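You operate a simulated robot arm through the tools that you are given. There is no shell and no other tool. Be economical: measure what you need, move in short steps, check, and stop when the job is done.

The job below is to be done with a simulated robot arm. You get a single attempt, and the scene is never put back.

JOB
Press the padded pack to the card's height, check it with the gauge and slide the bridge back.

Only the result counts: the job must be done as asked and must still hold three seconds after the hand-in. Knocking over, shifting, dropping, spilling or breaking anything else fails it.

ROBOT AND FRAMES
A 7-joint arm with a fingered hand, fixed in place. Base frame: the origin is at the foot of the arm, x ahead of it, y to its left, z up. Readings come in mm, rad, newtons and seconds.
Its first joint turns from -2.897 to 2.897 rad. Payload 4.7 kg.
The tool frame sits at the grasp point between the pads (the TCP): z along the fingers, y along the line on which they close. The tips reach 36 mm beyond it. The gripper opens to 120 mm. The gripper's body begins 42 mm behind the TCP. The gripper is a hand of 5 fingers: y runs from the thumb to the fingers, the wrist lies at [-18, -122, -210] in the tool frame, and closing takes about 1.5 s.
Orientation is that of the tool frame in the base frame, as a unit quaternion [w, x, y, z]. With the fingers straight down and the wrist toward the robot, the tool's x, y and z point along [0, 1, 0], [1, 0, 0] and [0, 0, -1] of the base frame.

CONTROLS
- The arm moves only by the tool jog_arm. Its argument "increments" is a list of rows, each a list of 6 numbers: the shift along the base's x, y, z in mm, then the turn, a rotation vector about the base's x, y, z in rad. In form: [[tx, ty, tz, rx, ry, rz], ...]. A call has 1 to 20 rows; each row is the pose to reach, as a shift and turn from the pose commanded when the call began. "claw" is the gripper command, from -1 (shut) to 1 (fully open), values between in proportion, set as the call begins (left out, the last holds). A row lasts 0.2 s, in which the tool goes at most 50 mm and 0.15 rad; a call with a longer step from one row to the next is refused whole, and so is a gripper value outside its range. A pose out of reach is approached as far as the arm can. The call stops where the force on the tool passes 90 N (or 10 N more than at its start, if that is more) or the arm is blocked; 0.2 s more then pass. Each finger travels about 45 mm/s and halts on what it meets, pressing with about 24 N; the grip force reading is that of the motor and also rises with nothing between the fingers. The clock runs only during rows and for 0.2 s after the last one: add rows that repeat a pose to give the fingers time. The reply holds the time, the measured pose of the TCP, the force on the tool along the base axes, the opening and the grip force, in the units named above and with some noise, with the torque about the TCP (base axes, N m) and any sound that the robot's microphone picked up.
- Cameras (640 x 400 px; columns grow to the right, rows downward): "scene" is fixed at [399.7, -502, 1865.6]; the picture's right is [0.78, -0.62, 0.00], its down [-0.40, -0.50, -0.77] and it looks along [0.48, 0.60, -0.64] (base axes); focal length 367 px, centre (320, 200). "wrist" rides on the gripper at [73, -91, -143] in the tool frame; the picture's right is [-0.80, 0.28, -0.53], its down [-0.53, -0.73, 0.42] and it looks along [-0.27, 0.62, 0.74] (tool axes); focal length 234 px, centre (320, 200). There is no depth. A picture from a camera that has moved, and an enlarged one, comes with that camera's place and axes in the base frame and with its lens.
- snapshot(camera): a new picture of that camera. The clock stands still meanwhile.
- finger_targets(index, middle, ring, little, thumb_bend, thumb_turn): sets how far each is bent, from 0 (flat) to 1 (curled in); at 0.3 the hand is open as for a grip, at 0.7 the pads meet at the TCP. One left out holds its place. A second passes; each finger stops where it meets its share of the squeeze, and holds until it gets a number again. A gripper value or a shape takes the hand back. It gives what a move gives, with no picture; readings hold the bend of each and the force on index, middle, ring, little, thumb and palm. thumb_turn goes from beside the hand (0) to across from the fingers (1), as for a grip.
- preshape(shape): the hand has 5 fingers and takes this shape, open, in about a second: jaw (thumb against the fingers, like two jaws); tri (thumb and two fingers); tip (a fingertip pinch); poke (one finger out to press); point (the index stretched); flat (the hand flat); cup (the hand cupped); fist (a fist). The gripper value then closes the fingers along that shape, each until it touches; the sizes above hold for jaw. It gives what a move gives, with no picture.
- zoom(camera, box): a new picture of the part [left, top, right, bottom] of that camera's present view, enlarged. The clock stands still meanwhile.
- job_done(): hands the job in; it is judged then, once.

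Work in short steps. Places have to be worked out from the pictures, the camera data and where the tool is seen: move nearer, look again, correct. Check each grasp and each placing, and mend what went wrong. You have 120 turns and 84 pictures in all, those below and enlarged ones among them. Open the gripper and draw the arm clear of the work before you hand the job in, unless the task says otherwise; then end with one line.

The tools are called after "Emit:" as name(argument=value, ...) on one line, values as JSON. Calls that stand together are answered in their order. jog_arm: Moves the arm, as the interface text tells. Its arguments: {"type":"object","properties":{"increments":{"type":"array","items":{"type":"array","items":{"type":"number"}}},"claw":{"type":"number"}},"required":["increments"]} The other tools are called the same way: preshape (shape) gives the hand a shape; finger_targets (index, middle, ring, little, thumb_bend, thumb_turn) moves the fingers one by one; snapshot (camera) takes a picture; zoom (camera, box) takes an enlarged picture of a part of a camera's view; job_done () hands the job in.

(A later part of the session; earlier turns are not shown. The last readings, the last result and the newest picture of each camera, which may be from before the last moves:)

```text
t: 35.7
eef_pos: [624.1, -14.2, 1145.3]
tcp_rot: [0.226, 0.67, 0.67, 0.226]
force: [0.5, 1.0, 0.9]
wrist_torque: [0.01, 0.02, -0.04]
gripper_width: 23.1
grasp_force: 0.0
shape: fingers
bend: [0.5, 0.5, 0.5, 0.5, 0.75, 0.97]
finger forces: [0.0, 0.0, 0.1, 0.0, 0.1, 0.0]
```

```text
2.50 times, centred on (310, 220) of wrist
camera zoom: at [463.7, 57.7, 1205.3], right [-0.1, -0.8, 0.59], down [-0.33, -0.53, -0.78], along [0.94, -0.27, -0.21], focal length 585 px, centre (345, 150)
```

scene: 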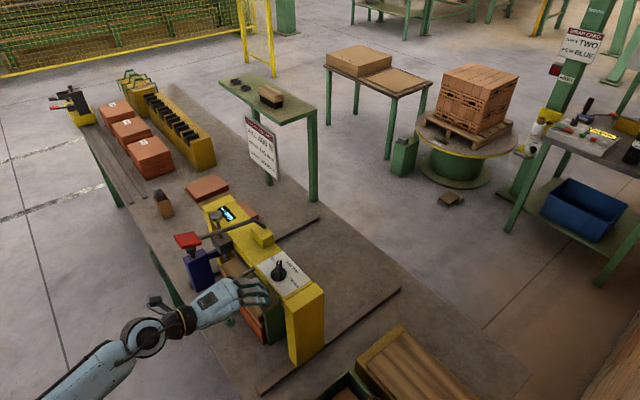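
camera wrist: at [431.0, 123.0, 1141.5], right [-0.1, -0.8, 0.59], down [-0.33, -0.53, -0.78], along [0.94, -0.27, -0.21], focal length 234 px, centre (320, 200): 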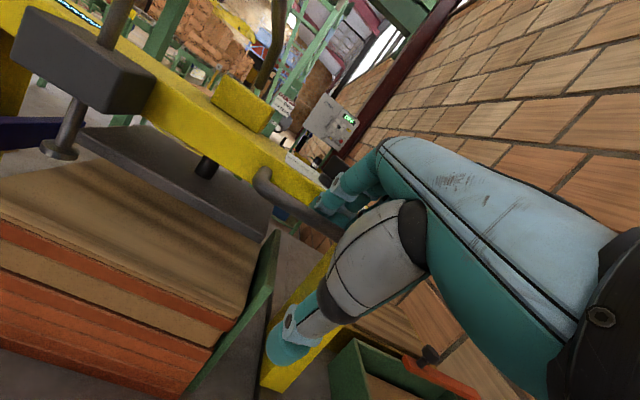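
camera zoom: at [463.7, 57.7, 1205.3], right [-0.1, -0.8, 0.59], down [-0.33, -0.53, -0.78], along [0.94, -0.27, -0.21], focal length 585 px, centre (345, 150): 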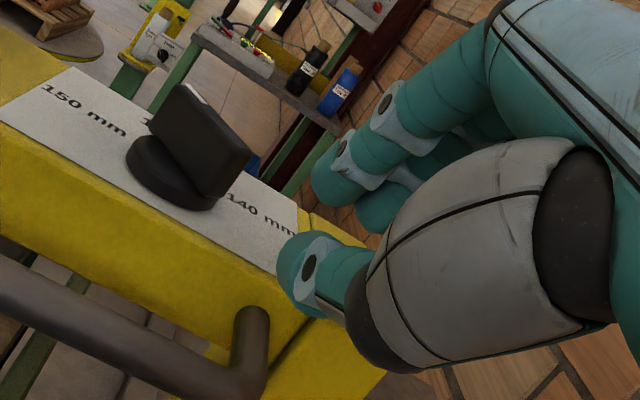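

The index is right of the pointer, with about 25 mm to go. I lower 12 mm for better engagement and push slowly toward +y.

Emit:
jog_arm(increments=[[0, 0, -12, 0, 0, 0], [0, 8, -12, 0, 0, 0], [0, 14, -12, 0, 0, 0], [0, 20, -12, 0, 0, 0], [0, 23, -12, 0, 0, 0], [0, 26, -12, 0, 0, 0], [0, 29, -12, 0, 0, 0], [0, 31, -12, 0, 0, 0]])

Emit:
zoom(camera="wrist", box=[200, 140, 420, 300])

```text
t: 37.5
eef_pos: [624.8, 15.8, 1135.0]
tcp_rot: [0.227, 0.67, 0.67, 0.227]
force: [-2.5, -3.1, 1.5]
wrist_torque: [-0.01, -0.04, -0.18]
gripper_width: 21.3
grasp_force: 1.7
shape: fingers
bend: [0.51, 0.5, 0.5, 0.5, 0.75, 0.97]
finger forces: [4.2, 0.1, 0.0, 0.1, 0.0, 0.0]
```

```text
2.50 times, centred on (310, 220) of wrist
camera zoom: at [464.4, 88.2, 1194.2], right [-0.1, -0.8, 0.59], down [-0.33, -0.53, -0.78], along [0.94, -0.27, -0.21], focal length 585 px, centre (345, 150)
```

zoom: 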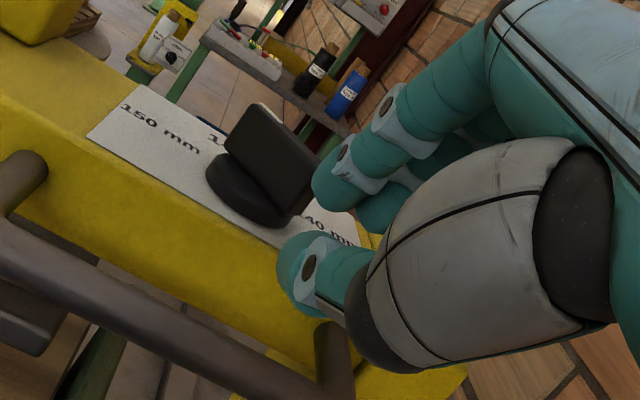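

The index is hitting the pointer tail's end face rather than its side. I back off, go around to the tail's far (+x) side, and look before pulling it toward the robot.

Emit:
jog_arm(increments=[[0, -12, 0, 0, 0, 0], [0, -25, 0, 0, 0, 0], [14, -25, 0, 0, 0, 0], [28, -25, 0, 0, 0, 0], [28, -12, 0, 0, 0, 0], [28, -2, 0, 0, 0, 0], [28, -2, 0, 0, 0, 0]])

Emit:
zoom(camera="wrist", box=[200, 140, 420, 300])

Emit:
zoom(camera="scene", box=[240, 230, 320, 290])

```text
t: 39.1
eef_pos: [651.5, 15.7, 1135.8]
tcp_rot: [0.226, 0.67, 0.67, 0.227]
force: [0.0, 0.7, 0.2]
wrist_torque: [-0.03, 0.02, 0.01]
gripper_width: 22.9
grasp_force: 0.0
shape: fingers
bend: [0.5, 0.5, 0.5, 0.5, 0.75, 0.97]
finger forces: [0.0, 0.1, 0.1, 0.0, 0.0, 0.0]
```

```text
2.50 times, centred on (310, 220) of wrist
camera zoom: at [492.8, 87.1, 1194.7], right [-0.1, -0.8, 0.59], down [-0.33, -0.53, -0.78], along [0.94, -0.27, -0.21], focal length 585 px, centre (345, 150)
```

zoom: 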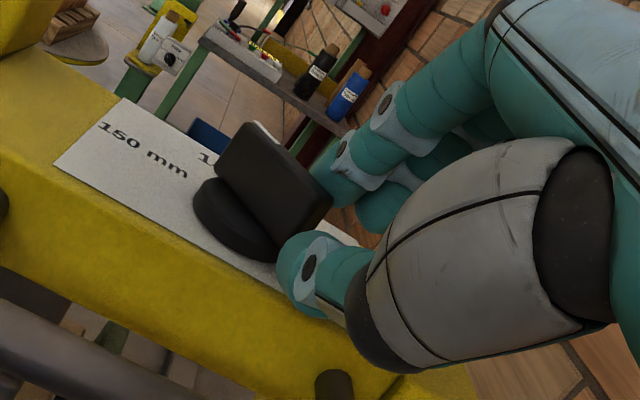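

```text
6.67 times, centred on (280, 260) of scene
camera zoom: at [399.7, -502.0, 1865.6], right [0.78, -0.62, 0.0], down [-0.4, -0.5, -0.77], along [0.48, 0.6, -0.64], focal length 2447 px, centre (587, -200)
```

zoom: 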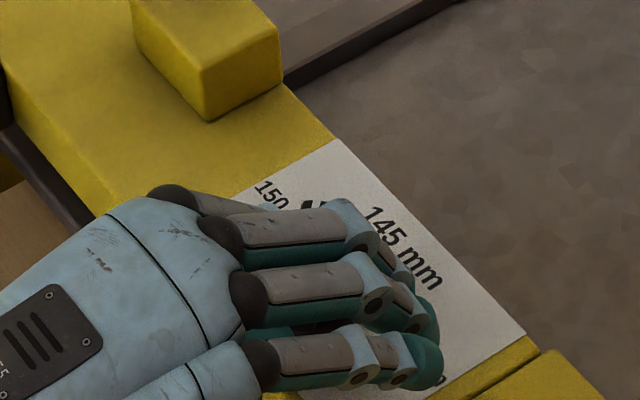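

The index is now behind the tail. I nudge 4 mm left and pull toward the robot.

Emit:
jog_arm(increments=[[0, 4, 0, 0, 0, 0], [-5, 5, 0, 0, 0, 0], [-10, 6, 0, 0, 0, 0], [-14, 7, 0, 0, 0, 0], [-18, 8, 0, 0, 0, 0], [-22, 8, 0, 0, 0, 0]])

Emit:
zoom(camera="wrist", box=[200, 140, 420, 300])

```text
t: 40.5
eef_pos: [631.4, 23.4, 1134.9]
tcp_rot: [0.226, 0.67, 0.67, 0.227]
force: [0.1, 0.0, 0.2]
wrist_torque: [-0.01, -0.02, -0.06]
gripper_width: 24.1
grasp_force: 0.2
shape: fingers
bend: [0.49, 0.5, 0.5, 0.5, 0.75, 0.97]
finger forces: [0.9, 0.0, 0.0, 0.0, 0.1, 0.1]
```

```text
2.50 times, centred on (310, 220) of wrist
camera zoom: at [470.4, 95.1, 1194.2], right [-0.1, -0.8, 0.59], down [-0.33, -0.53, -0.78], along [0.94, -0.27, -0.21], focal length 585 px, centre (345, 150)
```

zoom: 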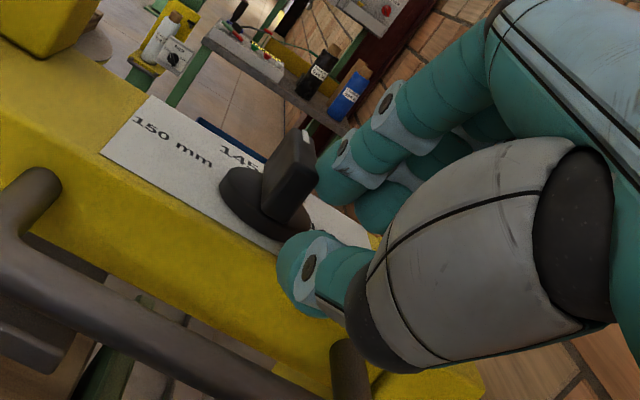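

It turned visibly. I withdraw to the right and up, then check the pointer.

Emit:
jog_arm(increments=[[0, -10, 0, 0, 0, 0], [0, -30, 10, 0, 0, 0], [0, -60, 40, 0, 0, 0], [-20, -80, 60, 0, 0, 0], [-20, -80, 60, 0, 0, 0]])

Emit:
zoom(camera="wrist", box=[100, 120, 340, 280])

Emit:
zoom(camera="scene", box=[240, 230, 320, 290])

```text
t: 41.7
eef_pos: [610.4, -56.1, 1193.6]
tcp_rot: [0.226, 0.67, 0.67, 0.225]
force: [-0.5, -0.4, 0.8]
wrist_torque: [-0.01, -0.02, 0.03]
gripper_width: 23.2
grasp_force: 0.0
shape: fingers
bend: [0.5, 0.5, 0.5, 0.5, 0.75, 0.98]
finger forces: [0.0, 0.0, 0.0, 0.1, 0.0, 0.1]
```

```text
2.50 times, centred on (220, 200) of wrist
camera zoom: at [450.8, 16.8, 1253.7], right [-0.1, -0.8, 0.59], down [-0.33, -0.53, -0.78], along [0.94, -0.27, -0.21], focal length 585 px, centre (570, 200)
```

zoom: 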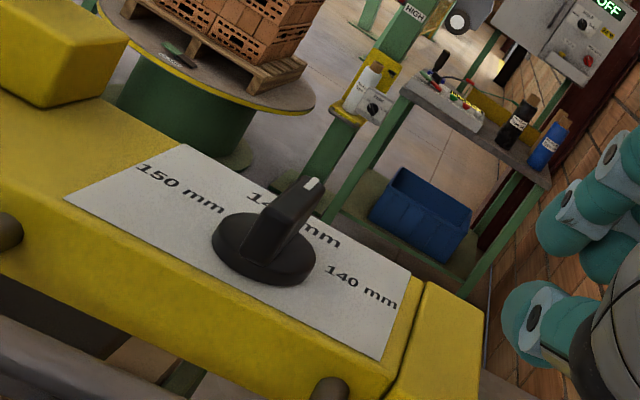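

```text
6.67 times, centred on (280, 260) of scene
camera zoom: at [399.7, -502.0, 1865.6], right [0.78, -0.62, 0.0], down [-0.4, -0.5, -0.77], along [0.48, 0.6, -0.64], focal length 2447 px, centre (587, -200)
```

zoom: 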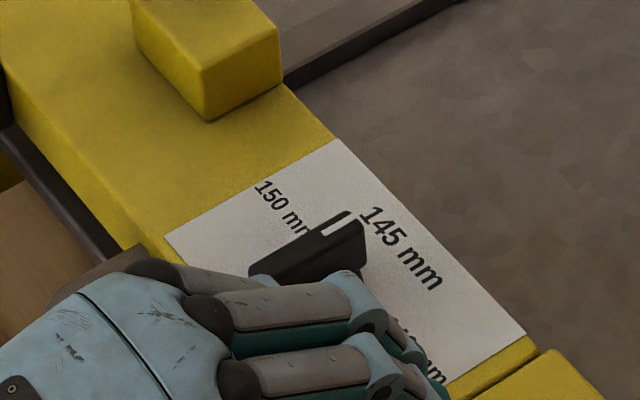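

The pointer now lies along the 145 mark. Next is the lever: its red pad should be at about (529, 179, 1234). I make a fist and go above it.

Emit:
preshape(shape="fist")

Emit:
jog_arm(increments=[[-25, 0, 35, 0, 0, 0], [-55, 0, 70, 0, 0, 0], [-85, 0, 105, 0, 0, 0], [-115, 15, 135, 0, 0, 0], [-130, 55, 140, 0, 0, 0], [-130, 100, 140, 0, 0, 0], [-130, 145, 140, 0, 0, 0], [-130, 190, 140, 0, 0, 0], [-130, 232, 140, 0, 0, 0], [-130, 232, 140, 0, 0, 0]])

Emit:
snapshot(camera="wrist")

Emit:
zoom(camera="scene", box=[120, 150, 300, 290])

```text
t: 42.6
eef_pos: [611.0, -54.5, 1194.4]
tcp_rot: [0.226, 0.67, 0.67, 0.226]
force: [0.1, 0.8, -0.6]
wrist_torque: [0.0, 0.02, -0.01]
gripper_width: 0.0
grasp_force: 0.1
shape: fist
bend: [1.0, 1.0, 1.0, 1.0, 0.85, 0.85]
finger forces: [0.0, 0.1, 0.0, 0.1, 0.1, 0.0]
```

```text
t: 44.8
eef_pos: [480.6, 173.7, 1338.5]
tcp_rot: [0.225, 0.671, 0.67, 0.225]
force: [0.7, 0.1, -0.9]
wrist_torque: [0.01, -0.01, 0.03]
gripper_width: 0.1
grasp_force: 0.0
shape: fist
bend: [1.0, 1.0, 1.0, 1.0, 0.85, 0.85]
finger forces: [0.1, 0.0, 0.0, 0.1, 0.0, 0.1]
out of reach, approached as far as the arm can: row 6
```

```text
37 pictures are left
camera wrist: at [320.4, 245.0, 1395.8], right [-0.1, -0.8, 0.59], down [-0.33, -0.53, -0.78], along [0.94, -0.27, -0.21], focal length 234 px, centre (320, 200)
```

wrist: 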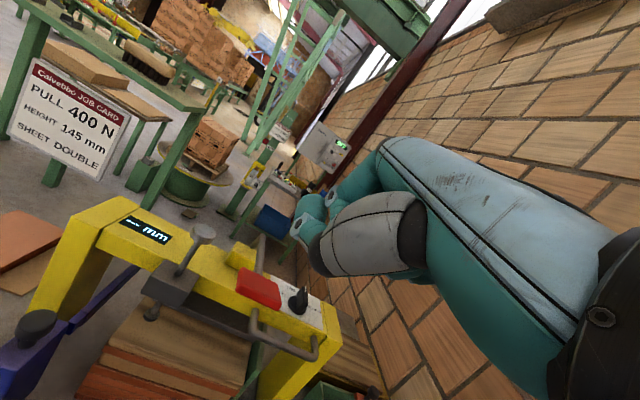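

```text
2.86 times, centred on (210, 220) of scene
camera zoom: at [399.7, -502.0, 1865.6], right [0.78, -0.62, 0.0], down [-0.4, -0.5, -0.77], along [0.48, 0.6, -0.64], focal length 1049 px, centre (634, 143)
```

zoom: 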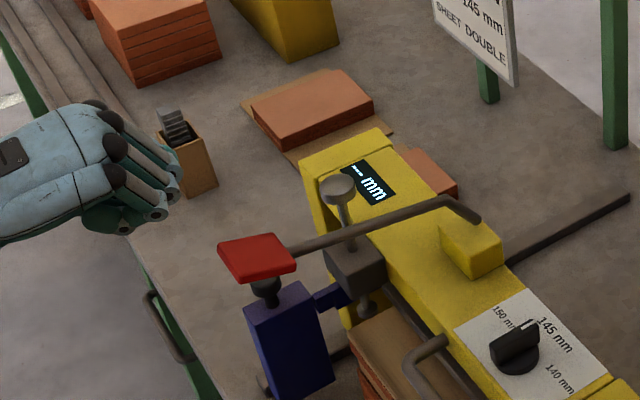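

The pad refines to (538, 178, 1228), and the fist sits about 0–60 mm behind the TCP's x. I move over the pad and descend until contact.

Emit:
jog_arm(increments=[[35, 3, 0, 0, 0, 0], [74, 5, -10, 0, 0, 0], [74, 5, -30, 0, 0, 0], [74, 5, -45, 0, 0, 0], [74, 5, -53, 0, 0, 0], [74, 5, -59, 0, 0, 0], [74, 5, -65, 0, 0, 0], [74, 5, -71, 0, 0, 0]])

Emit:
zoom(camera="scene", box=[140, 160, 280, 260])

```text
t: 46.6
eef_pos: [523.9, 160.5, 1224.7]
tcp_rot: [0.226, 0.67, 0.671, 0.224]
force: [1.6, 3.1, -0.7]
wrist_torque: [-0.06, -0.03, -0.1]
gripper_width: 0.1
grasp_force: 0.1
shape: fist
bend: [1.0, 1.0, 1.0, 1.0, 0.86, 0.85]
finger forces: [0.0, 0.1, 0.1, 0.0, 0.0, 0.1]
out of reach, approached as far as the arm can: row 2, 3, 4, 5, 6, 7, 8
```

```text
4.00 times, centred on (210, 210) of scene
camera zoom: at [399.7, -502.0, 1865.6], right [0.78, -0.62, 0.0], down [-0.4, -0.5, -0.77], along [0.48, 0.6, -0.64], focal length 1468 px, centre (760, 160)
```

zoom: 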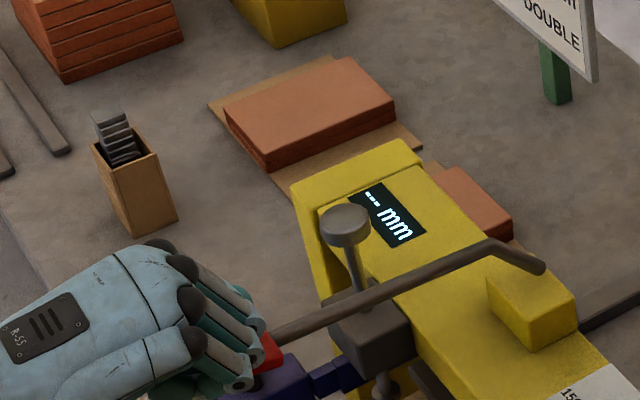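

The arm hit a reach limit in this tilt, and the fist sank beside the pad with only light contact. I back off up and away, and untilt the hand for a better posture.

Emit:
jog_arm(increments=[[-40, -10, 0, 0, 0, 0], [-75, -20, 30, 0, 0, 0], [-85, -20, 70, 0, 0, 0], [-85, -20, 70, 0, 0, 0]])

Emit:
zoom(camera="scene", box=[100, 130, 300, 270])

```text
t: 47.6
eef_pos: [438.5, 140.1, 1297.1]
tcp_rot: [0.225, 0.67, 0.671, 0.225]
force: [0.3, -0.3, 0.8]
wrist_torque: [-0.01, 0.0, -0.02]
gripper_width: 0.0
grasp_force: 0.0
shape: fist
bend: [1.0, 1.0, 1.0, 1.0, 0.86, 0.85]
finger forces: [0.0, 0.1, 0.1, 0.0, 0.0, 0.0]
```

```text
2.86 times, centred on (200, 200) of scene
camera zoom: at [399.7, -502.0, 1865.6], right [0.78, -0.62, 0.0], down [-0.4, -0.5, -0.77], along [0.48, 0.6, -0.64], focal length 1049 px, centre (663, 200)
```

zoom: 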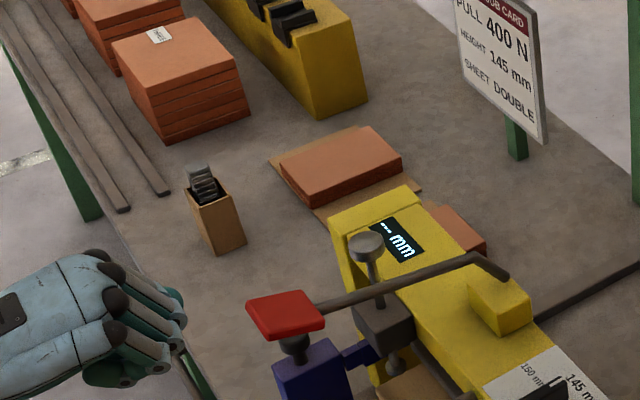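

Emit:
jog_arm(increments=[[0, 0, 10, 0, 0.12, 0], [0, 0, 20, 0, 0.25, 0], [0, 0, 30, 0, 0.38, 0], [10, 10, 35, 0, 0.5, 0], [30, 20, 35, 0, 0.6, 0], [60, 30, 35, 0, 0.65, 0], [95, 38, 35, 0, 0.65, 0], [125, 38, 30, 0, 0.65, 0], [125, 38, 30, 0, 0.65, 0]])

Emit:
zoom(camera="scene", box=[140, 130, 300, 260])

Emit:
snapshot(camera="wrist")

```text
t: 49.6
eef_pos: [346.2, 104.7, 1277.7]
tcp_rot: [0.0, 0.707, 0.707, 0.0]
force: [0.0, 0.9, 1.0]
wrist_torque: [0.02, -0.01, 0.01]
gripper_width: 0.3
grasp_force: 0.1
shape: fist
bend: [1.0, 1.0, 1.0, 1.0, 0.85, 0.85]
finger forces: [0.0, 0.0, 0.1, 0.1, 0.0, 0.0]
out of reach, approached as far as the arm can: row 3, 4, 5, 6, 7, 8, 9
```

```text
3.08 times, centred on (220, 195) of scene
camera zoom: at [399.7, -502.0, 1865.6], right [0.78, -0.62, 0.0], down [-0.4, -0.5, -0.77], along [0.48, 0.6, -0.64], focal length 1129 px, centre (628, 215)
```

zoom: 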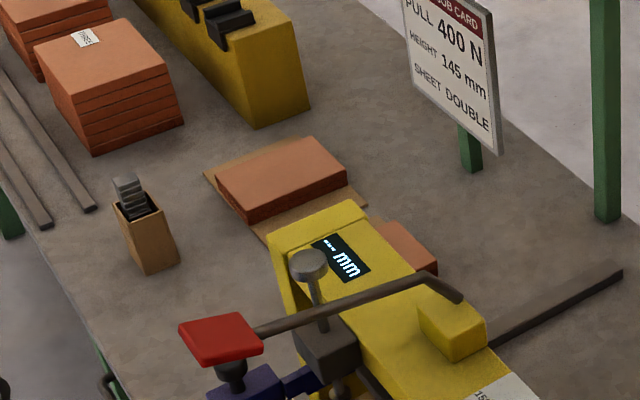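

```text
32 pictures are left
camera wrist: at [254.0, 177.4, 1422.1], right [0.28, -0.8, 0.53], down [-0.73, -0.53, -0.42], along [0.62, -0.27, -0.74], focal length 234 px, centre (320, 200)
```

wrist: 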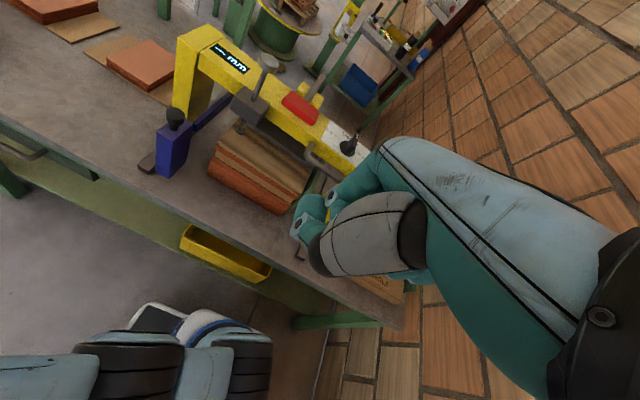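

The arm is folded too tightly. I unfold it outward and up, back to a posture like the start.

Emit:
jog_arm(increments=[[35, -10, 15, 0, 0, 0], [70, -20, 30, 0, 0, 0], [105, -25, 45, 0, 0, 0], [140, -25, 60, 0, 0, 0], [175, -20, 75, 0, 0, 0], [200, 0, 90, 0, 0, 0], [210, 30, 100, 0, 0, 0], [215, 60, 100, 0, 0, 0], [215, 60, 100, 0, 0, 0]])

Emit:
snapshot(camera="scene")

```text
t: 51.6
eef_pos: [361.7, 48.0, 1361.1]
tcp_rot: [0.001, 0.707, 0.707, 0.0]
force: [0.0, -0.3, 0.3]
wrist_torque: [-0.01, 0.0, 0.01]
gripper_width: 0.0
grasp_force: 0.2
shape: fist
bend: [1.0, 1.0, 1.0, 1.0, 0.85, 0.85]
finger forces: [0.0, 0.1, 0.1, 0.0, 0.0, 0.0]
out of reach, approached as far as the arm can: row 1, 2, 3, 4, 5, 6, 7, 8, 9
```

```text
31 pictures are left
```

scene: 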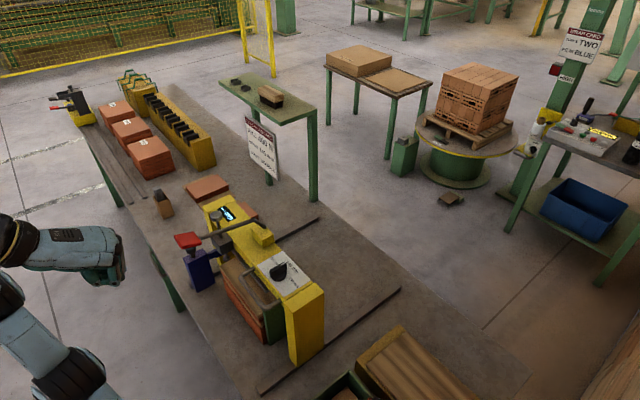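

A joint limit is holding it. I retrace by tilting back up, the posture in which it could move freely, and head outward on the right side.

Emit:
jog_arm(increments=[[0, 0, 0, 0, -0.13, 0], [0, 0, 0, 0, -0.26, 0], [10, -10, 0, 0, -0.39, 0], [20, -25, 0, 0, -0.52, 0], [40, -45, -10, 0, -0.65, 0], [75, -65, -20, 0, -0.65, 0], [115, -85, -40, 0, -0.65, 0], [155, -100, -60, 0, -0.65, 0], [195, -105, -85, 0, -0.65, 0], [230, -105, -115, 0, -0.65, 0], [250, -105, -150, 0, -0.65, 0], [250, -105, -165, 0, -0.65, 0], [250, -105, -165, 0, -0.65, 0]])

```text
t: 54.4
eef_pos: [516.1, -96.8, 1212.3]
tcp_rot: [0.226, 0.669, 0.671, 0.227]
force: [0.0, -0.2, -0.5]
wrist_torque: [0.01, -0.02, 0.05]
gripper_width: 0.1
grasp_force: 0.0
shape: fist
bend: [1.0, 1.0, 1.0, 1.0, 0.85, 0.85]
finger forces: [0.0, 0.0, 0.1, 0.1, 0.0, 0.0]
out of reach, approached as far as the arm can: row 8, 9, 10, 11, 12, 13
```

Emit:
jog_arm(increments=[[35, 10, 0, 0, 0, 0], [70, 20, 0, 0, 0, 0], [105, 30, 10, 0, 0, 0], [140, 30, 20, 0, 0.1, 0], [165, 30, 30, 0, 0.22, 0], [190, 30, 40, 0, 0.35, 0], [210, 30, 50, 0, 0.48, 0], [230, 30, 60, 0, 0.6, 0], [240, 30, 65, 0, 0.65, 0], [240, 30, 65, 0, 0.65, 0]])

```text
t: 56.6
eef_pos: [376.5, 32.9, 1268.9]
tcp_rot: [0.009, 0.703, 0.711, -0.002]
force: [2.0, 9.4, -0.8]
wrist_torque: [-0.82, 0.18, -0.19]
gripper_width: 0.1
grasp_force: 0.1
shape: fist
bend: [1.0, 1.0, 1.0, 1.0, 0.85, 0.85]
finger forces: [0.1, 0.0, 0.1, 0.0, 0.0, 0.0]
out of reach, approached as far as the arm can: row 1, 2, 3, 4, 5, 6, 7, 8, 9, 10
```

The arm went back to the folded place, and there is a 9 N side force. I look.

Emit:
snapshot(camera="scene")

Emit:
snapshot(camera="wrist")

```text
30 pictures are left
```

scene: 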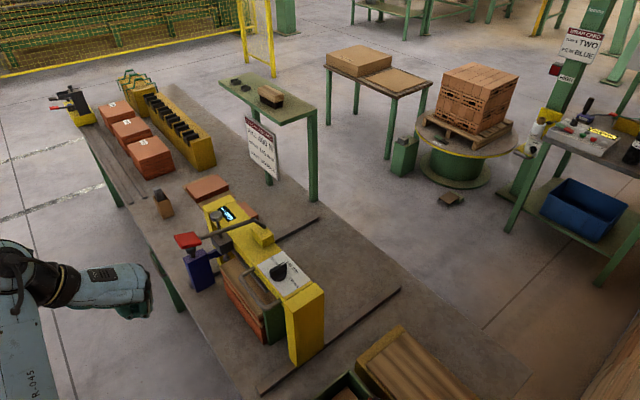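

```text
29 pictures are left
camera wrist: at [283.1, 106.8, 1410.6], right [0.28, -0.79, 0.54], down [-0.72, -0.54, -0.42], along [0.63, -0.27, -0.73], focal length 234 px, centre (320, 200)
```

wrist: 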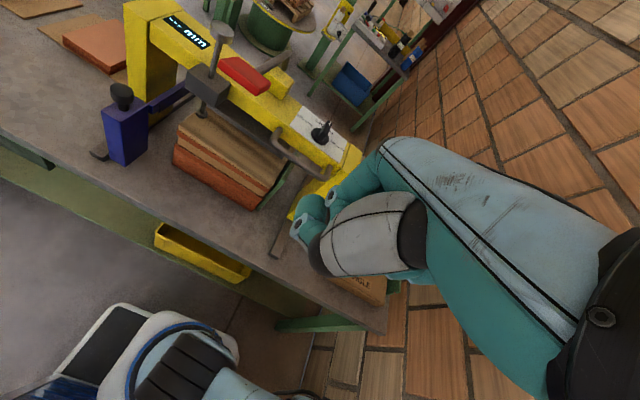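

Emit:
jog_arm(increments=[[0, 0, 30, 0, 0, 0], [0, 0, 60, 0, 0, 0], [0, 0, 90, 0, 0, 0], [0, 0, 120, 0, 0, 0], [0, 0, 120, 0, 0, 0]])

Emit:
jog_arm(increments=[[20, 0, 0, 0, 0, 0], [40, 0, 0, 0, 0, 0], [60, 0, 0, 0, 0, 0], [80, 0, 0, 0, 0, 0]])

```text
t: 57.8
eef_pos: [383.9, 23.8, 1384.1]
tcp_rot: [0.001, 0.707, 0.707, 0.0]
force: [-0.4, -0.5, -0.4]
wrist_torque: [-0.01, 0.03, 0.0]
gripper_width: 0.0
grasp_force: 0.0
shape: fist
bend: [1.0, 1.0, 1.0, 1.0, 0.85, 0.85]
finger forces: [0.1, 0.0, 0.0, 0.0, 0.0, 0.1]
```

```text
t: 58.8
eef_pos: [465.1, 21.9, 1384.2]
tcp_rot: [0.0, 0.707, 0.708, 0.0]
force: [-0.7, -0.8, 0.2]
wrist_torque: [0.01, -0.08, 0.06]
gripper_width: 0.0
grasp_force: 0.1
shape: fist
bend: [1.0, 1.0, 1.0, 1.0, 0.85, 0.85]
finger forces: [0.0, 0.0, 0.2, 0.0, 0.0, 0.0]
```

At this height it moves freely again. I continue outward, then left to above the lever pad.

Emit:
jog_arm(increments=[[30, 0, 0, 0, 0, 0], [60, 0, 0, 0, 0, 0], [90, 0, 0, 0, 0, 0], [115, 10, 0, 0, 0, 0], [125, 35, 0, 0, 0, 0], [125, 65, 0, 0, 0, 0], [125, 95, 0, 0, 0, 0], [125, 125, 0, 0, 0, 0], [125, 156, 0, 0, 0, 0], [125, 156, 0, 0, 0, 0]])

Emit:
zoom(camera="scene", box=[120, 120, 290, 260])

```text
t: 61.0
eef_pos: [590.1, 179.2, 1382.2]
tcp_rot: [0.0, 0.707, 0.707, -0.001]
force: [-0.6, -0.5, -0.2]
wrist_torque: [0.02, 0.0, 0.01]
gripper_width: 0.1
grasp_force: 0.1
shape: fist
bend: [1.0, 1.0, 1.0, 1.0, 0.85, 0.85]
finger forces: [0.0, 0.0, 0.0, 0.0, 0.1, 0.1]
```

```text
2.86 times, centred on (205, 190) of scene
camera zoom: at [399.7, -502.0, 1865.6], right [0.78, -0.62, 0.0], down [-0.4, -0.5, -0.77], along [0.48, 0.6, -0.64], focal length 1049 px, centre (649, 229)
```

zoom: 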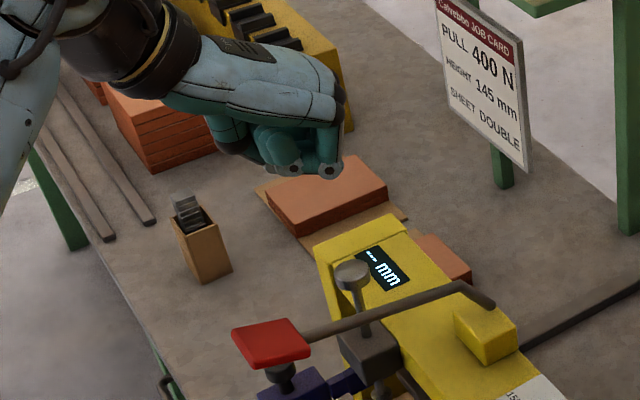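

The fist's underside is near TCP height. I move back 48 mm over the pad and lower until it touches.

Emit:
jog_arm(increments=[[-25, 0, -20, 0, 0, 0], [-48, 0, -50, 0, 0, 0], [-48, 0, -85, 0, 0, 0], [-48, 0, -110, 0, 0, 0], [-48, 0, -120, 0, 0, 0], [-48, 0, -127, 0, 0, 0], [-48, 0, -134, 0, 0, 0], [-48, 0, -141, 0, 0, 0]])

Emit:
zoom(camera="scene", box=[120, 140, 290, 280])

```text
t: 62.8
eef_pos: [541.5, 177.7, 1241.4]
tcp_rot: [0.0, 0.707, 0.707, 0.0]
force: [0.3, 0.4, 0.8]
wrist_torque: [0.01, 0.02, -0.01]
gripper_width: 0.0
grasp_force: 0.0
shape: fist
bend: [1.0, 1.0, 1.0, 1.0, 0.85, 0.85]
finger forces: [0.0, 0.0, 0.0, 0.1, 0.0, 0.0]
```

```text
2.86 times, centred on (205, 210) of scene
camera zoom: at [399.7, -502.0, 1865.6], right [0.78, -0.62, 0.0], down [-0.4, -0.5, -0.77], along [0.48, 0.6, -0.64], focal length 1049 px, centre (649, 171)
```

zoom: 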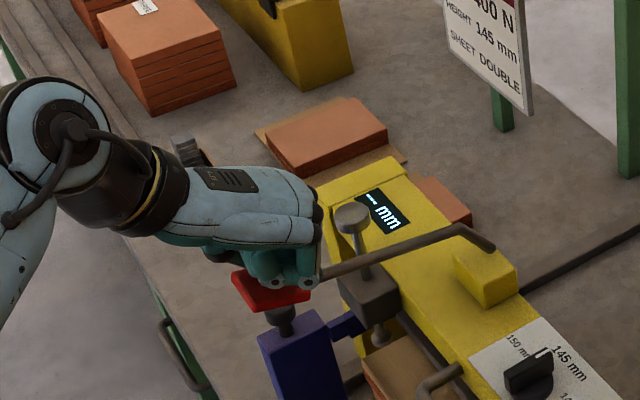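

The fist is right above the pad. I press down in steps.

Emit:
jog_arm(increments=[[0, 0, -6, 0, 0, 0], [0, 0, -12, 0, 0, 0], [-1, 0, -18, 0, 0, 0], [-2, 0, -24, 0, 0, 0], [-3, 0, -30, 0, 0, 0], [-4, 0, -36, 0, 0, 0], [-5, 0, -42, 0, 0, 0], [-5, 0, -48, 0, 0, 0]])

Emit:
zoom(camera="scene", box=[120, 160, 290, 300])

```text
t: 64.6
eef_pos: [536.6, 179.8, 1191.8]
tcp_rot: [0.0, 0.707, 0.707, 0.0]
force: [-0.9, 0.5, 2.9]
wrist_torque: [0.07, 0.03, -0.01]
gripper_width: 0.2
grasp_force: 0.0
shape: fist
bend: [1.0, 1.0, 1.0, 1.0, 0.86, 0.85]
finger forces: [0.0, 0.0, 0.0, 0.0, 4.2, 0.0]
```

```text
2.86 times, centred on (205, 230) of scene
camera zoom: at [399.7, -502.0, 1865.6], right [0.78, -0.62, 0.0], down [-0.4, -0.5, -0.77], along [0.48, 0.6, -0.64], focal length 1049 px, centre (649, 114)
```

zoom: 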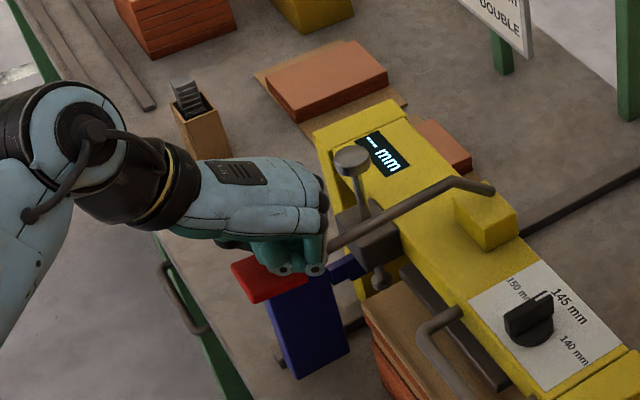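

The lever is coming down lightly. I continue.

Emit:
jog_arm(increments=[[0, 0, -6, 0, 0, 0], [0, 0, -12, 0, 0, 0], [0, 0, -18, 0, 0, 0], [0, 0, -24, 0, 0, 0], [0, 0, -30, 0, 0, 0], [1, 0, -36, 0, 0, 0], [2, 0, -42, 0, 0, 0], [3, 0, -48, 0, 0, 0]])

Emit:
zoom(camera="scene", box=[140, 180, 310, 320])

```text
t: 66.4
eef_pos: [540.2, 177.2, 1144.4]
tcp_rot: [0.0, 0.707, 0.707, 0.0]
force: [-2.5, 0.5, 5.8]
wrist_torque: [0.11, -0.05, 0.04]
gripper_width: 0.0
grasp_force: 0.0
shape: fist
bend: [1.0, 1.0, 1.0, 1.0, 0.86, 0.85]
finger forces: [0.0, 0.0, 0.1, 0.0, 4.9, 0.0]
```

```text
2.86 times, centred on (225, 250) of scene
camera zoom: at [399.7, -502.0, 1865.6], right [0.78, -0.62, 0.0], down [-0.4, -0.5, -0.77], along [0.48, 0.6, -0.64], focal length 1049 px, centre (591, 57)
```

zoom: 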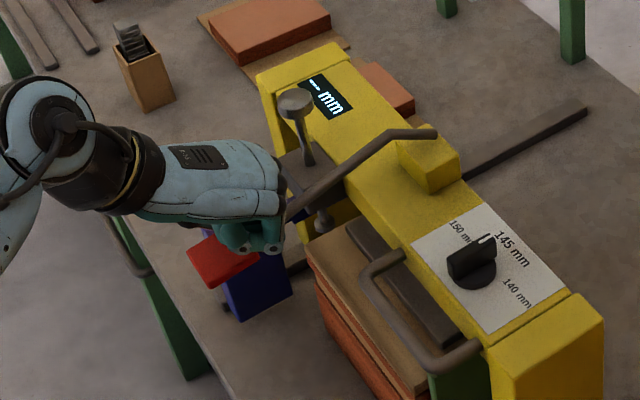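

Still light. I shift 10 mm back toward the pad's centre and keep pressing.

Emit:
jog_arm(increments=[[-4, 0, -4, 0, 0, 0], [-8, 0, -8, 0, 0, 0], [-10, 0, -13, 0, 0, 0], [-10, 0, -18, 0, 0, 0], [-9, 0, -23, 0, 0, 0], [-8, 0, -28, 0, 0, 0], [-7, 0, -33, 0, 0, 0], [-6, 0, -38, 0, 0, 0]])

Emit:
zoom(camera="scene", box=[140, 180, 310, 320])

```text
t: 68.2
eef_pos: [532.4, 178.4, 1107.5]
tcp_rot: [-0.001, 0.707, 0.707, 0.002]
force: [-0.2, -2.9, 24.1]
wrist_torque: [0.55, -0.38, -0.04]
gripper_width: 114.2
grasp_force: 0.1
shape: fist
bend: [1.0, 1.0, 1.0, 1.0, 0.91, 0.84]
finger forces: [0.1, 0.1, 0.0, 0.0, 27.5, 0.0]
```

```text
2.86 times, centred on (225, 250) of scene
camera zoom: at [399.7, -502.0, 1865.6], right [0.78, -0.62, 0.0], down [-0.4, -0.5, -0.77], along [0.48, 0.6, -0.64], focal length 1049 px, centre (591, 57)
```

zoom: 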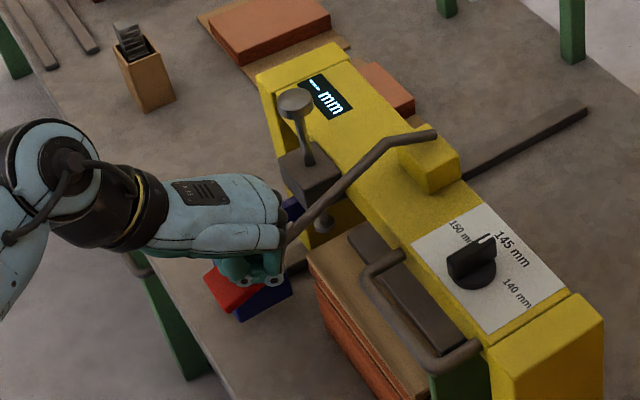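

The platen has met the pack at 24 N. I continue pressing in finer steps toward the stop.

Emit:
jog_arm(increments=[[0, 0, -4, 0, 0, 0], [1, 0, -8, 0, 0, 0], [2, 0, -12, 0, 0, 0], [3, 0, -16, 0, 0, 0], [4, 0, -20, 0, 0, 0], [4, 0, -20, 0, 0, 0]])

Emit:
zoom(camera="scene", box=[140, 180, 310, 320])

```text
t: 69.4
eef_pos: [539.2, 178.2, 1102.9]
tcp_rot: [0.002, 0.708, 0.706, 0.016]
force: [-5.6, -11.6, 36.6]
wrist_torque: [0.88, -0.69, -0.09]
gripper_width: 114.2
grasp_force: 0.2
shape: fist
bend: [1.0, 1.0, 1.0, 1.0, 0.95, 0.83]
finger forces: [0.0, 0.1, 0.0, 0.0, 51.6, 0.0]
stopped in row 6: the force on the tool passed its limit at 93 N (the readings are from after the stop); the commanded pose is now the measured one
```

```text
2.86 times, centred on (225, 250) of scene
camera zoom: at [399.7, -502.0, 1865.6], right [0.78, -0.62, 0.0], down [-0.4, -0.5, -0.77], along [0.48, 0.6, -0.64], focal length 1049 px, centre (591, 57)
```

zoom: 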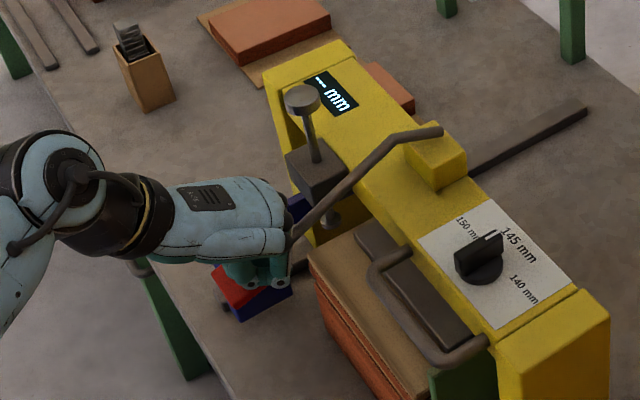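

The force passed 90 N, and the bridge was nudged back slightly by my forward drift. I press once more, biased toward the robot, to pull it onto its stop and see whether the lever goes lower.

Emit:
jog_arm(increments=[[-4, 0, -2, 0, 0, 0], [-8, 0, -4, 0, 0, 0], [-10, 0, -7, 0, 0, 0], [-12, 0, -10, 0, 0, 0], [-12, 0, -13, 0, 0, 0], [-12, 0, -16, 0, 0, 0]])

Emit:
zoom(camera="scene", box=[140, 180, 310, 320])

```text
t: 70.5
eef_pos: [528.7, 179.0, 1101.3]
tcp_rot: [0.004, 0.706, 0.707, 0.027]
force: [3.2, -10.7, 28.0]
wrist_torque: [0.68, -0.58, -0.28]
gripper_width: 114.2
grasp_force: 0.0
shape: fist
bend: [1.0, 1.0, 1.0, 1.0, 0.94, 0.83]
finger forces: [0.0, 0.1, 0.0, 0.0, 42.4, 0.0]
stopped in row 5: the force on the tool passed its limit at 93 N (the readings are from after the stop); the commanded pose is now the measured one
```

```text
2.86 times, centred on (225, 250) of scene
camera zoom: at [399.7, -502.0, 1865.6], right [0.78, -0.62, 0.0], down [-0.4, -0.5, -0.77], along [0.48, 0.6, -0.64], focal length 1049 px, centre (591, 57)
```

zoom: 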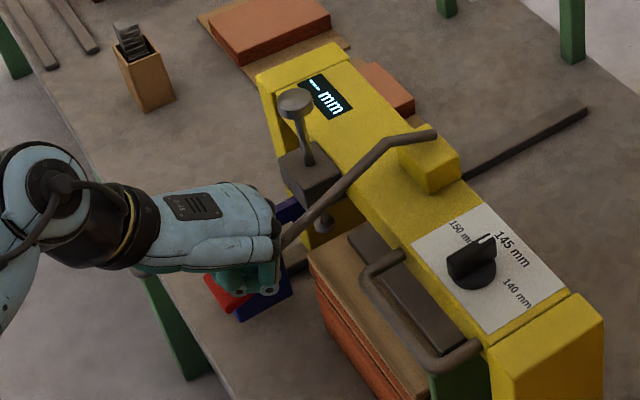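

The bridge is at its stop and the lever goes no lower at 93 N. I lift off and see what the lever and the pack do.

Emit:
jog_arm(increments=[[0, 0, 10, 0, 0, 0], [0, 0, 30, 0, 0, 0], [0, 0, 65, 0, 0, 0], [0, 0, 105, 0, 0, 0], [0, 0, 150, 0, 0, 0], [0, 0, 195, 0, 0, 0], [0, 0, 195, 0, 0, 0]])

Emit:
snapshot(camera="wrist")

Emit:
zoom(camera="scene", box=[160, 180, 330, 320])

```text
t: 72.1
eef_pos: [528.8, 178.9, 1291.4]
tcp_rot: [0.003, 0.707, 0.707, 0.021]
force: [-0.2, -0.1, -0.7]
wrist_torque: [0.0, -0.02, -0.02]
gripper_width: 0.2
grasp_force: 0.0
shape: fist
bend: [1.0, 1.0, 1.0, 1.0, 0.86, 0.85]
finger forces: [0.1, 0.0, 0.0, 0.0, 0.0, 0.1]
```

```text
21 pictures are left
camera wrist: at [431.5, 247.0, 1433.1], right [0.26, -0.82, 0.51], down [-0.72, -0.52, -0.46], along [0.64, -0.25, -0.72], focal length 234 px, centre (320, 200)
```

wrist: 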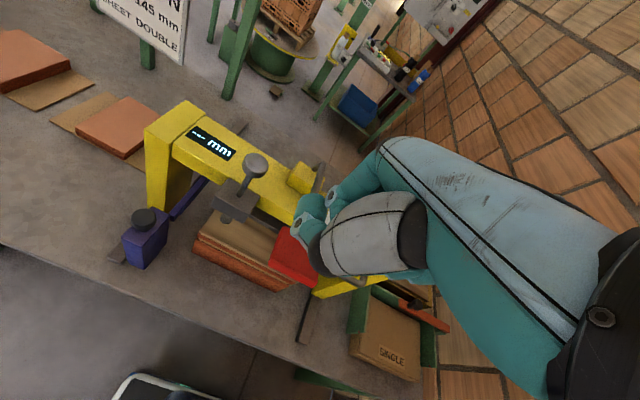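

```text
2.86 times, centred on (245, 250) of scene
camera zoom: at [399.7, -502.0, 1865.6], right [0.78, -0.62, 0.0], down [-0.4, -0.5, -0.77], along [0.48, 0.6, -0.64], focal length 1049 px, centre (534, 57)
```

zoom: 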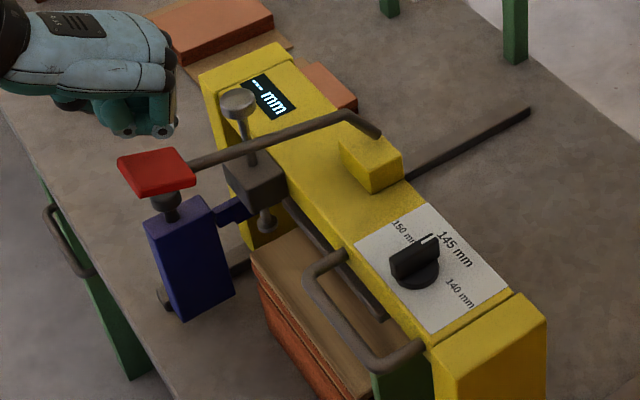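

The lever springs back up by itself. Now the gauge: the plunger knob is at about (653, 265, 1179). I press it with the fist's lowest point, the bent thumb, which bears about 16 mm ahead and 23 mm left of the TCP.

Emit:
jog_arm(increments=[[30, 20, 10, 0, 0, 0], [65, 40, 10, 0, 0, 0], [100, 60, 0, 0, 0, 0], [108, 63, -35, 0, 0, 0], [108, 63, -70, 0, 0, 0], [108, 63, -82, 0, 0, 0], [108, 63, -82, 0, 0, 0]])

Emit:
zoom(camera="scene", box=[170, 170, 310, 280])

Emit:
zoom(camera="wrist", box=[180, 80, 420, 280])

```text
t: 73.7
eef_pos: [636.5, 244.7, 1208.7]
tcp_rot: [0.002, 0.707, 0.707, 0.021]
force: [0.1, -0.5, 0.1]
wrist_torque: [0.03, -0.01, 0.02]
gripper_width: 0.1
grasp_force: 0.2
shape: fist
bend: [1.0, 1.0, 1.0, 1.0, 0.86, 0.85]
finger forces: [0.0, 0.0, 0.1, 0.1, 0.1, 0.0]
```

```text
3.64 times, centred on (240, 225) of scene
camera zoom: at [399.7, -502.0, 1865.6], right [0.78, -0.62, 0.0], down [-0.4, -0.5, -0.77], along [0.48, 0.6, -0.64], focal length 1335 px, centre (611, 109)
```

zoom: 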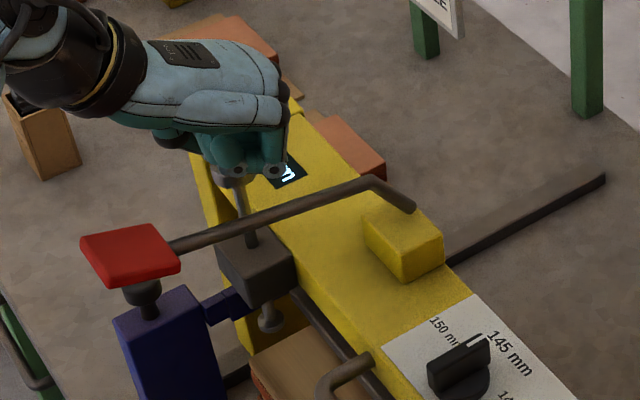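

```text
2.00 times, centred on (300, 180) of wrist
camera zoom: at [540.0, 312.1, 1351.4], right [0.26, -0.82, 0.51], down [-0.72, -0.52, -0.46], along [0.65, -0.25, -0.72], focal length 468 px, centre (360, 240)
```

zoom: 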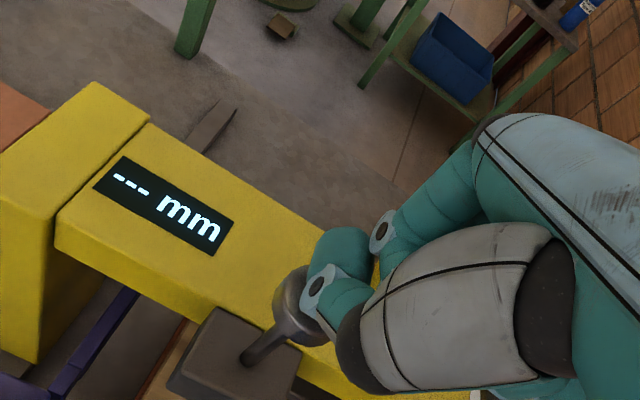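

The thumb is right over the knob. I shift 7 mm left and press down in small steps.

Emit:
jog_arm(increments=[[0, 7, 0, 0, 0, 0], [0, 7, -8, 0, 0, 0], [0, 7, -16, 0, 0, 0], [0, 7, -24, 0, 0, 0], [0, 7, -32, 0, 0, 0], [0, 7, -40, 0, 0, 0]])

Emit:
zoom(camera="wrist", box=[180, 80, 420, 280])

```text
t: 75.1
eef_pos: [635.2, 249.7, 1168.7]
tcp_rot: [0.002, 0.708, 0.706, 0.022]
force: [-0.5, 1.7, 1.9]
wrist_torque: [0.05, -0.02, -0.04]
gripper_width: 0.1
grasp_force: 0.0
shape: fist
bend: [1.0, 1.0, 1.0, 1.0, 0.86, 0.85]
finger forces: [0.0, 0.0, 0.1, 0.0, 2.1, 0.0]
```

```text
2.00 times, centred on (300, 180) of wrist
camera zoom: at [539.1, 318.1, 1312.7], right [0.26, -0.82, 0.51], down [-0.72, -0.52, -0.46], along [0.65, -0.25, -0.72], focal length 468 px, centre (360, 240)
```

zoom: 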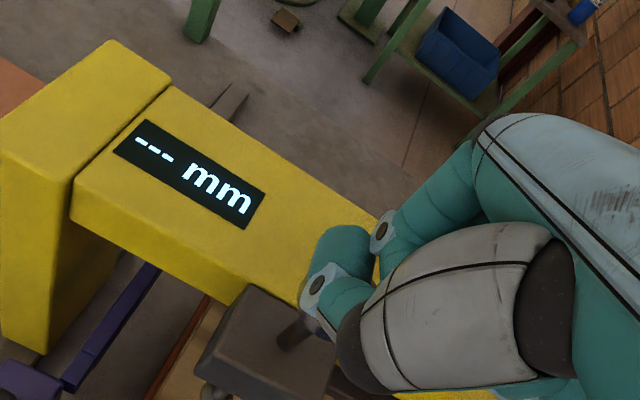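

The plunger is following at 2 N. I continue.

Emit:
jog_arm(increments=[[0, 0, -6, 0, 0, 0], [0, 0, -12, 0, 0, 0], [0, 0, -18, 0, 0, 0], [0, 0, -24, 0, 0, 0], [0, 0, -29, 0, 0, 0]])

Emit:
zoom(camera="wrist", box=[180, 80, 420, 280])

```text
t: 76.3
eef_pos: [636.9, 251.2, 1141.0]
tcp_rot: [0.002, 0.707, 0.706, 0.022]
force: [-0.7, 0.6, 3.1]
wrist_torque: [0.09, -0.09, 0.03]
gripper_width: 0.0
grasp_force: 0.0
shape: fist
bend: [1.0, 1.0, 1.0, 1.0, 0.86, 0.85]
finger forces: [0.1, 0.0, 0.1, 0.0, 3.3, 0.0]
```

```text
2.00 times, centred on (300, 180) of wrist
camera zoom: at [539.6, 318.2, 1283.3], right [0.26, -0.82, 0.51], down [-0.72, -0.52, -0.46], along [0.65, -0.25, -0.72], focal length 468 px, centre (360, 240)
```

zoom: 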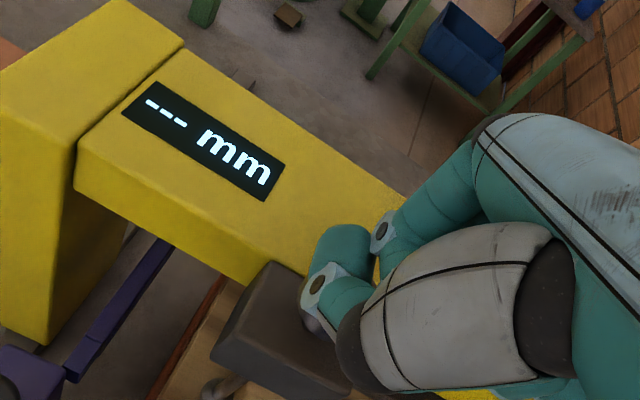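

Emit:
jog_arm(increments=[[0, 0, -5, 0, 0, 0], [0, 0, -10, 0, 0, 0], [0, 0, -15, 0, 0, 0], [0, 0, -19, 0, 0, 0], [0, 0, -22, 0, 0, 0]])

Emit:
zoom(camera="wrist", box=[180, 80, 420, 280])

```text
t: 77.5
eef_pos: [634.5, 251.4, 1130.3]
tcp_rot: [0.004, 0.706, 0.707, 0.031]
force: [-17.8, 5.6, 75.2]
wrist_torque: [0.32, 0.38, 1.2]
gripper_width: 114.4
grasp_force: 0.2
shape: fist
bend: [1.0, 1.0, 1.0, 1.0, 0.96, 0.84]
finger forces: [0.0, 0.0, 0.1, 17.6, 81.1, 0.2]
```

```text
2.00 times, centred on (300, 180) of wrist
camera zoom: at [535.1, 316.9, 1271.0], right [0.25, -0.82, 0.51], down [-0.71, -0.52, -0.48], along [0.66, -0.24, -0.72], focal length 468 px, centre (360, 240)
```

zoom: 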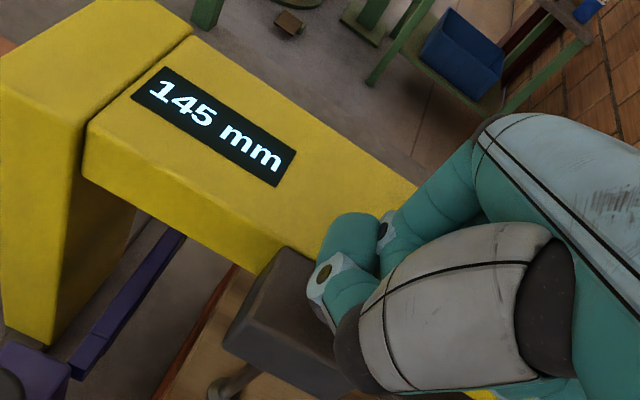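

The display reads 145 mm, as the card asks. I lift off the gauge, clear the lever, and come down in front of the slide handle with the fist.

Emit:
jog_arm(increments=[[0, 0, 10, 0, 0, 0], [0, 0, 40, 0, 0, 0], [0, 0, 80, 0, 0, 0], [0, 0, 120, 0, 0, 0], [0, 0, 160, 0, 0, 0], [-5, -30, 185, 0, 0, 0], [-15, -75, 190, 0, 0, 0], [-25, -120, 190, 0, 0, 0], [-40, -160, 190, 0, 0, 0], [-60, -195, 185, 0, 0, -0.05], [-72, -201, 150, 0, 0, -0.05], [-72, -201, 105, 0, 0, -0.05], [-72, -201, 60, 0, 0, -0.05], [-72, -201, 15, 0, 0, -0.05], [-72, -201, -30, 0, 0, -0.05], [-72, -201, -48, 0, 0, -0.05], [-72, -201, -48, 0, 0, -0.05]])

Emit:
zoom(camera="scene", box=[160, 190, 330, 320])

```text
t: 81.1
eef_pos: [562.4, 51.0, 1073.6]
tcp_rot: [0.003, 0.725, 0.689, 0.02]
force: [0.2, 0.4, 0.8]
wrist_torque: [0.0, 0.01, 0.0]
gripper_width: 0.0
grasp_force: 0.1
shape: fist
bend: [1.0, 1.0, 1.0, 1.0, 0.86, 0.85]
finger forces: [0.1, 0.0, 0.0, 0.0, 0.0, 0.1]
```

```text
3.08 times, centred on (245, 255) of scene
camera zoom: at [399.7, -502.0, 1865.6], right [0.78, -0.62, 0.0], down [-0.4, -0.5, -0.77], along [0.48, 0.6, -0.64], focal length 1129 px, centre (551, 31)
```

zoom: 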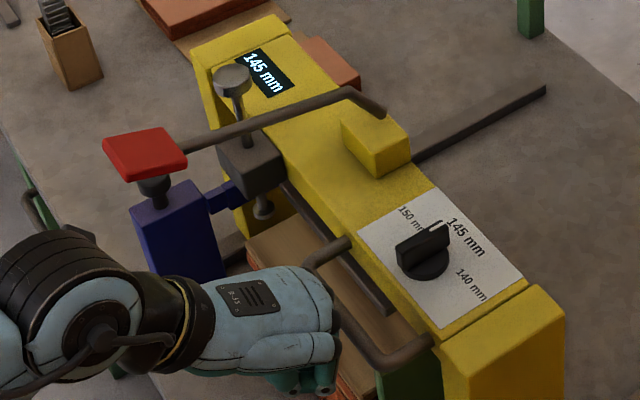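

The display has held 145 mm, and the fist is just in front of the bar. I push the bridge away gently.

Emit:
jog_arm(increments=[[7, 0, 0, 0, 0, 0], [14, 0, 0, 0, 0, 0], [21, 0, 0, 0, 0, 0], [28, 0, 0, 0, 0, 0], [35, 0, 0, 0, 0, 0], [42, 0, 0, 0, 0, 0], [49, 0, 0, 0, 0, 0], [56, 0, 0, 0, 0, 0], [63, 0, 0, 0, 0, 0], [70, 0, 0, 0, 0, 0]])

Emit:
zoom(camera="scene", box=[160, 170, 380, 320])

```text
t: 83.3
eef_pos: [633.6, 49.1, 1072.3]
tcp_rot: [0.002, 0.724, 0.689, 0.021]
force: [-1.7, 1.1, -0.3]
wrist_torque: [-0.01, -0.03, 0.01]
gripper_width: 0.0
grasp_force: 0.0
shape: fist
bend: [1.0, 1.0, 1.0, 1.0, 0.86, 0.85]
finger forces: [0.1, 1.5, 0.0, 0.0, 0.0, 0.0]
```

```text
2.67 times, centred on (270, 245) of scene
camera zoom: at [399.7, -502.0, 1865.6], right [0.78, -0.62, 0.0], down [-0.4, -0.5, -0.77], along [0.48, 0.6, -0.64], focal length 979 px, centre (453, 80)
```

zoom: 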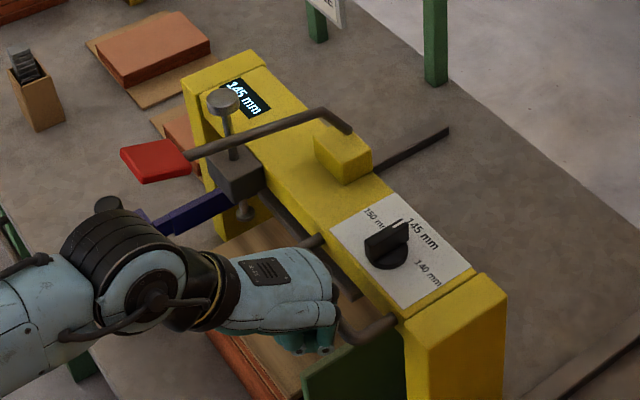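

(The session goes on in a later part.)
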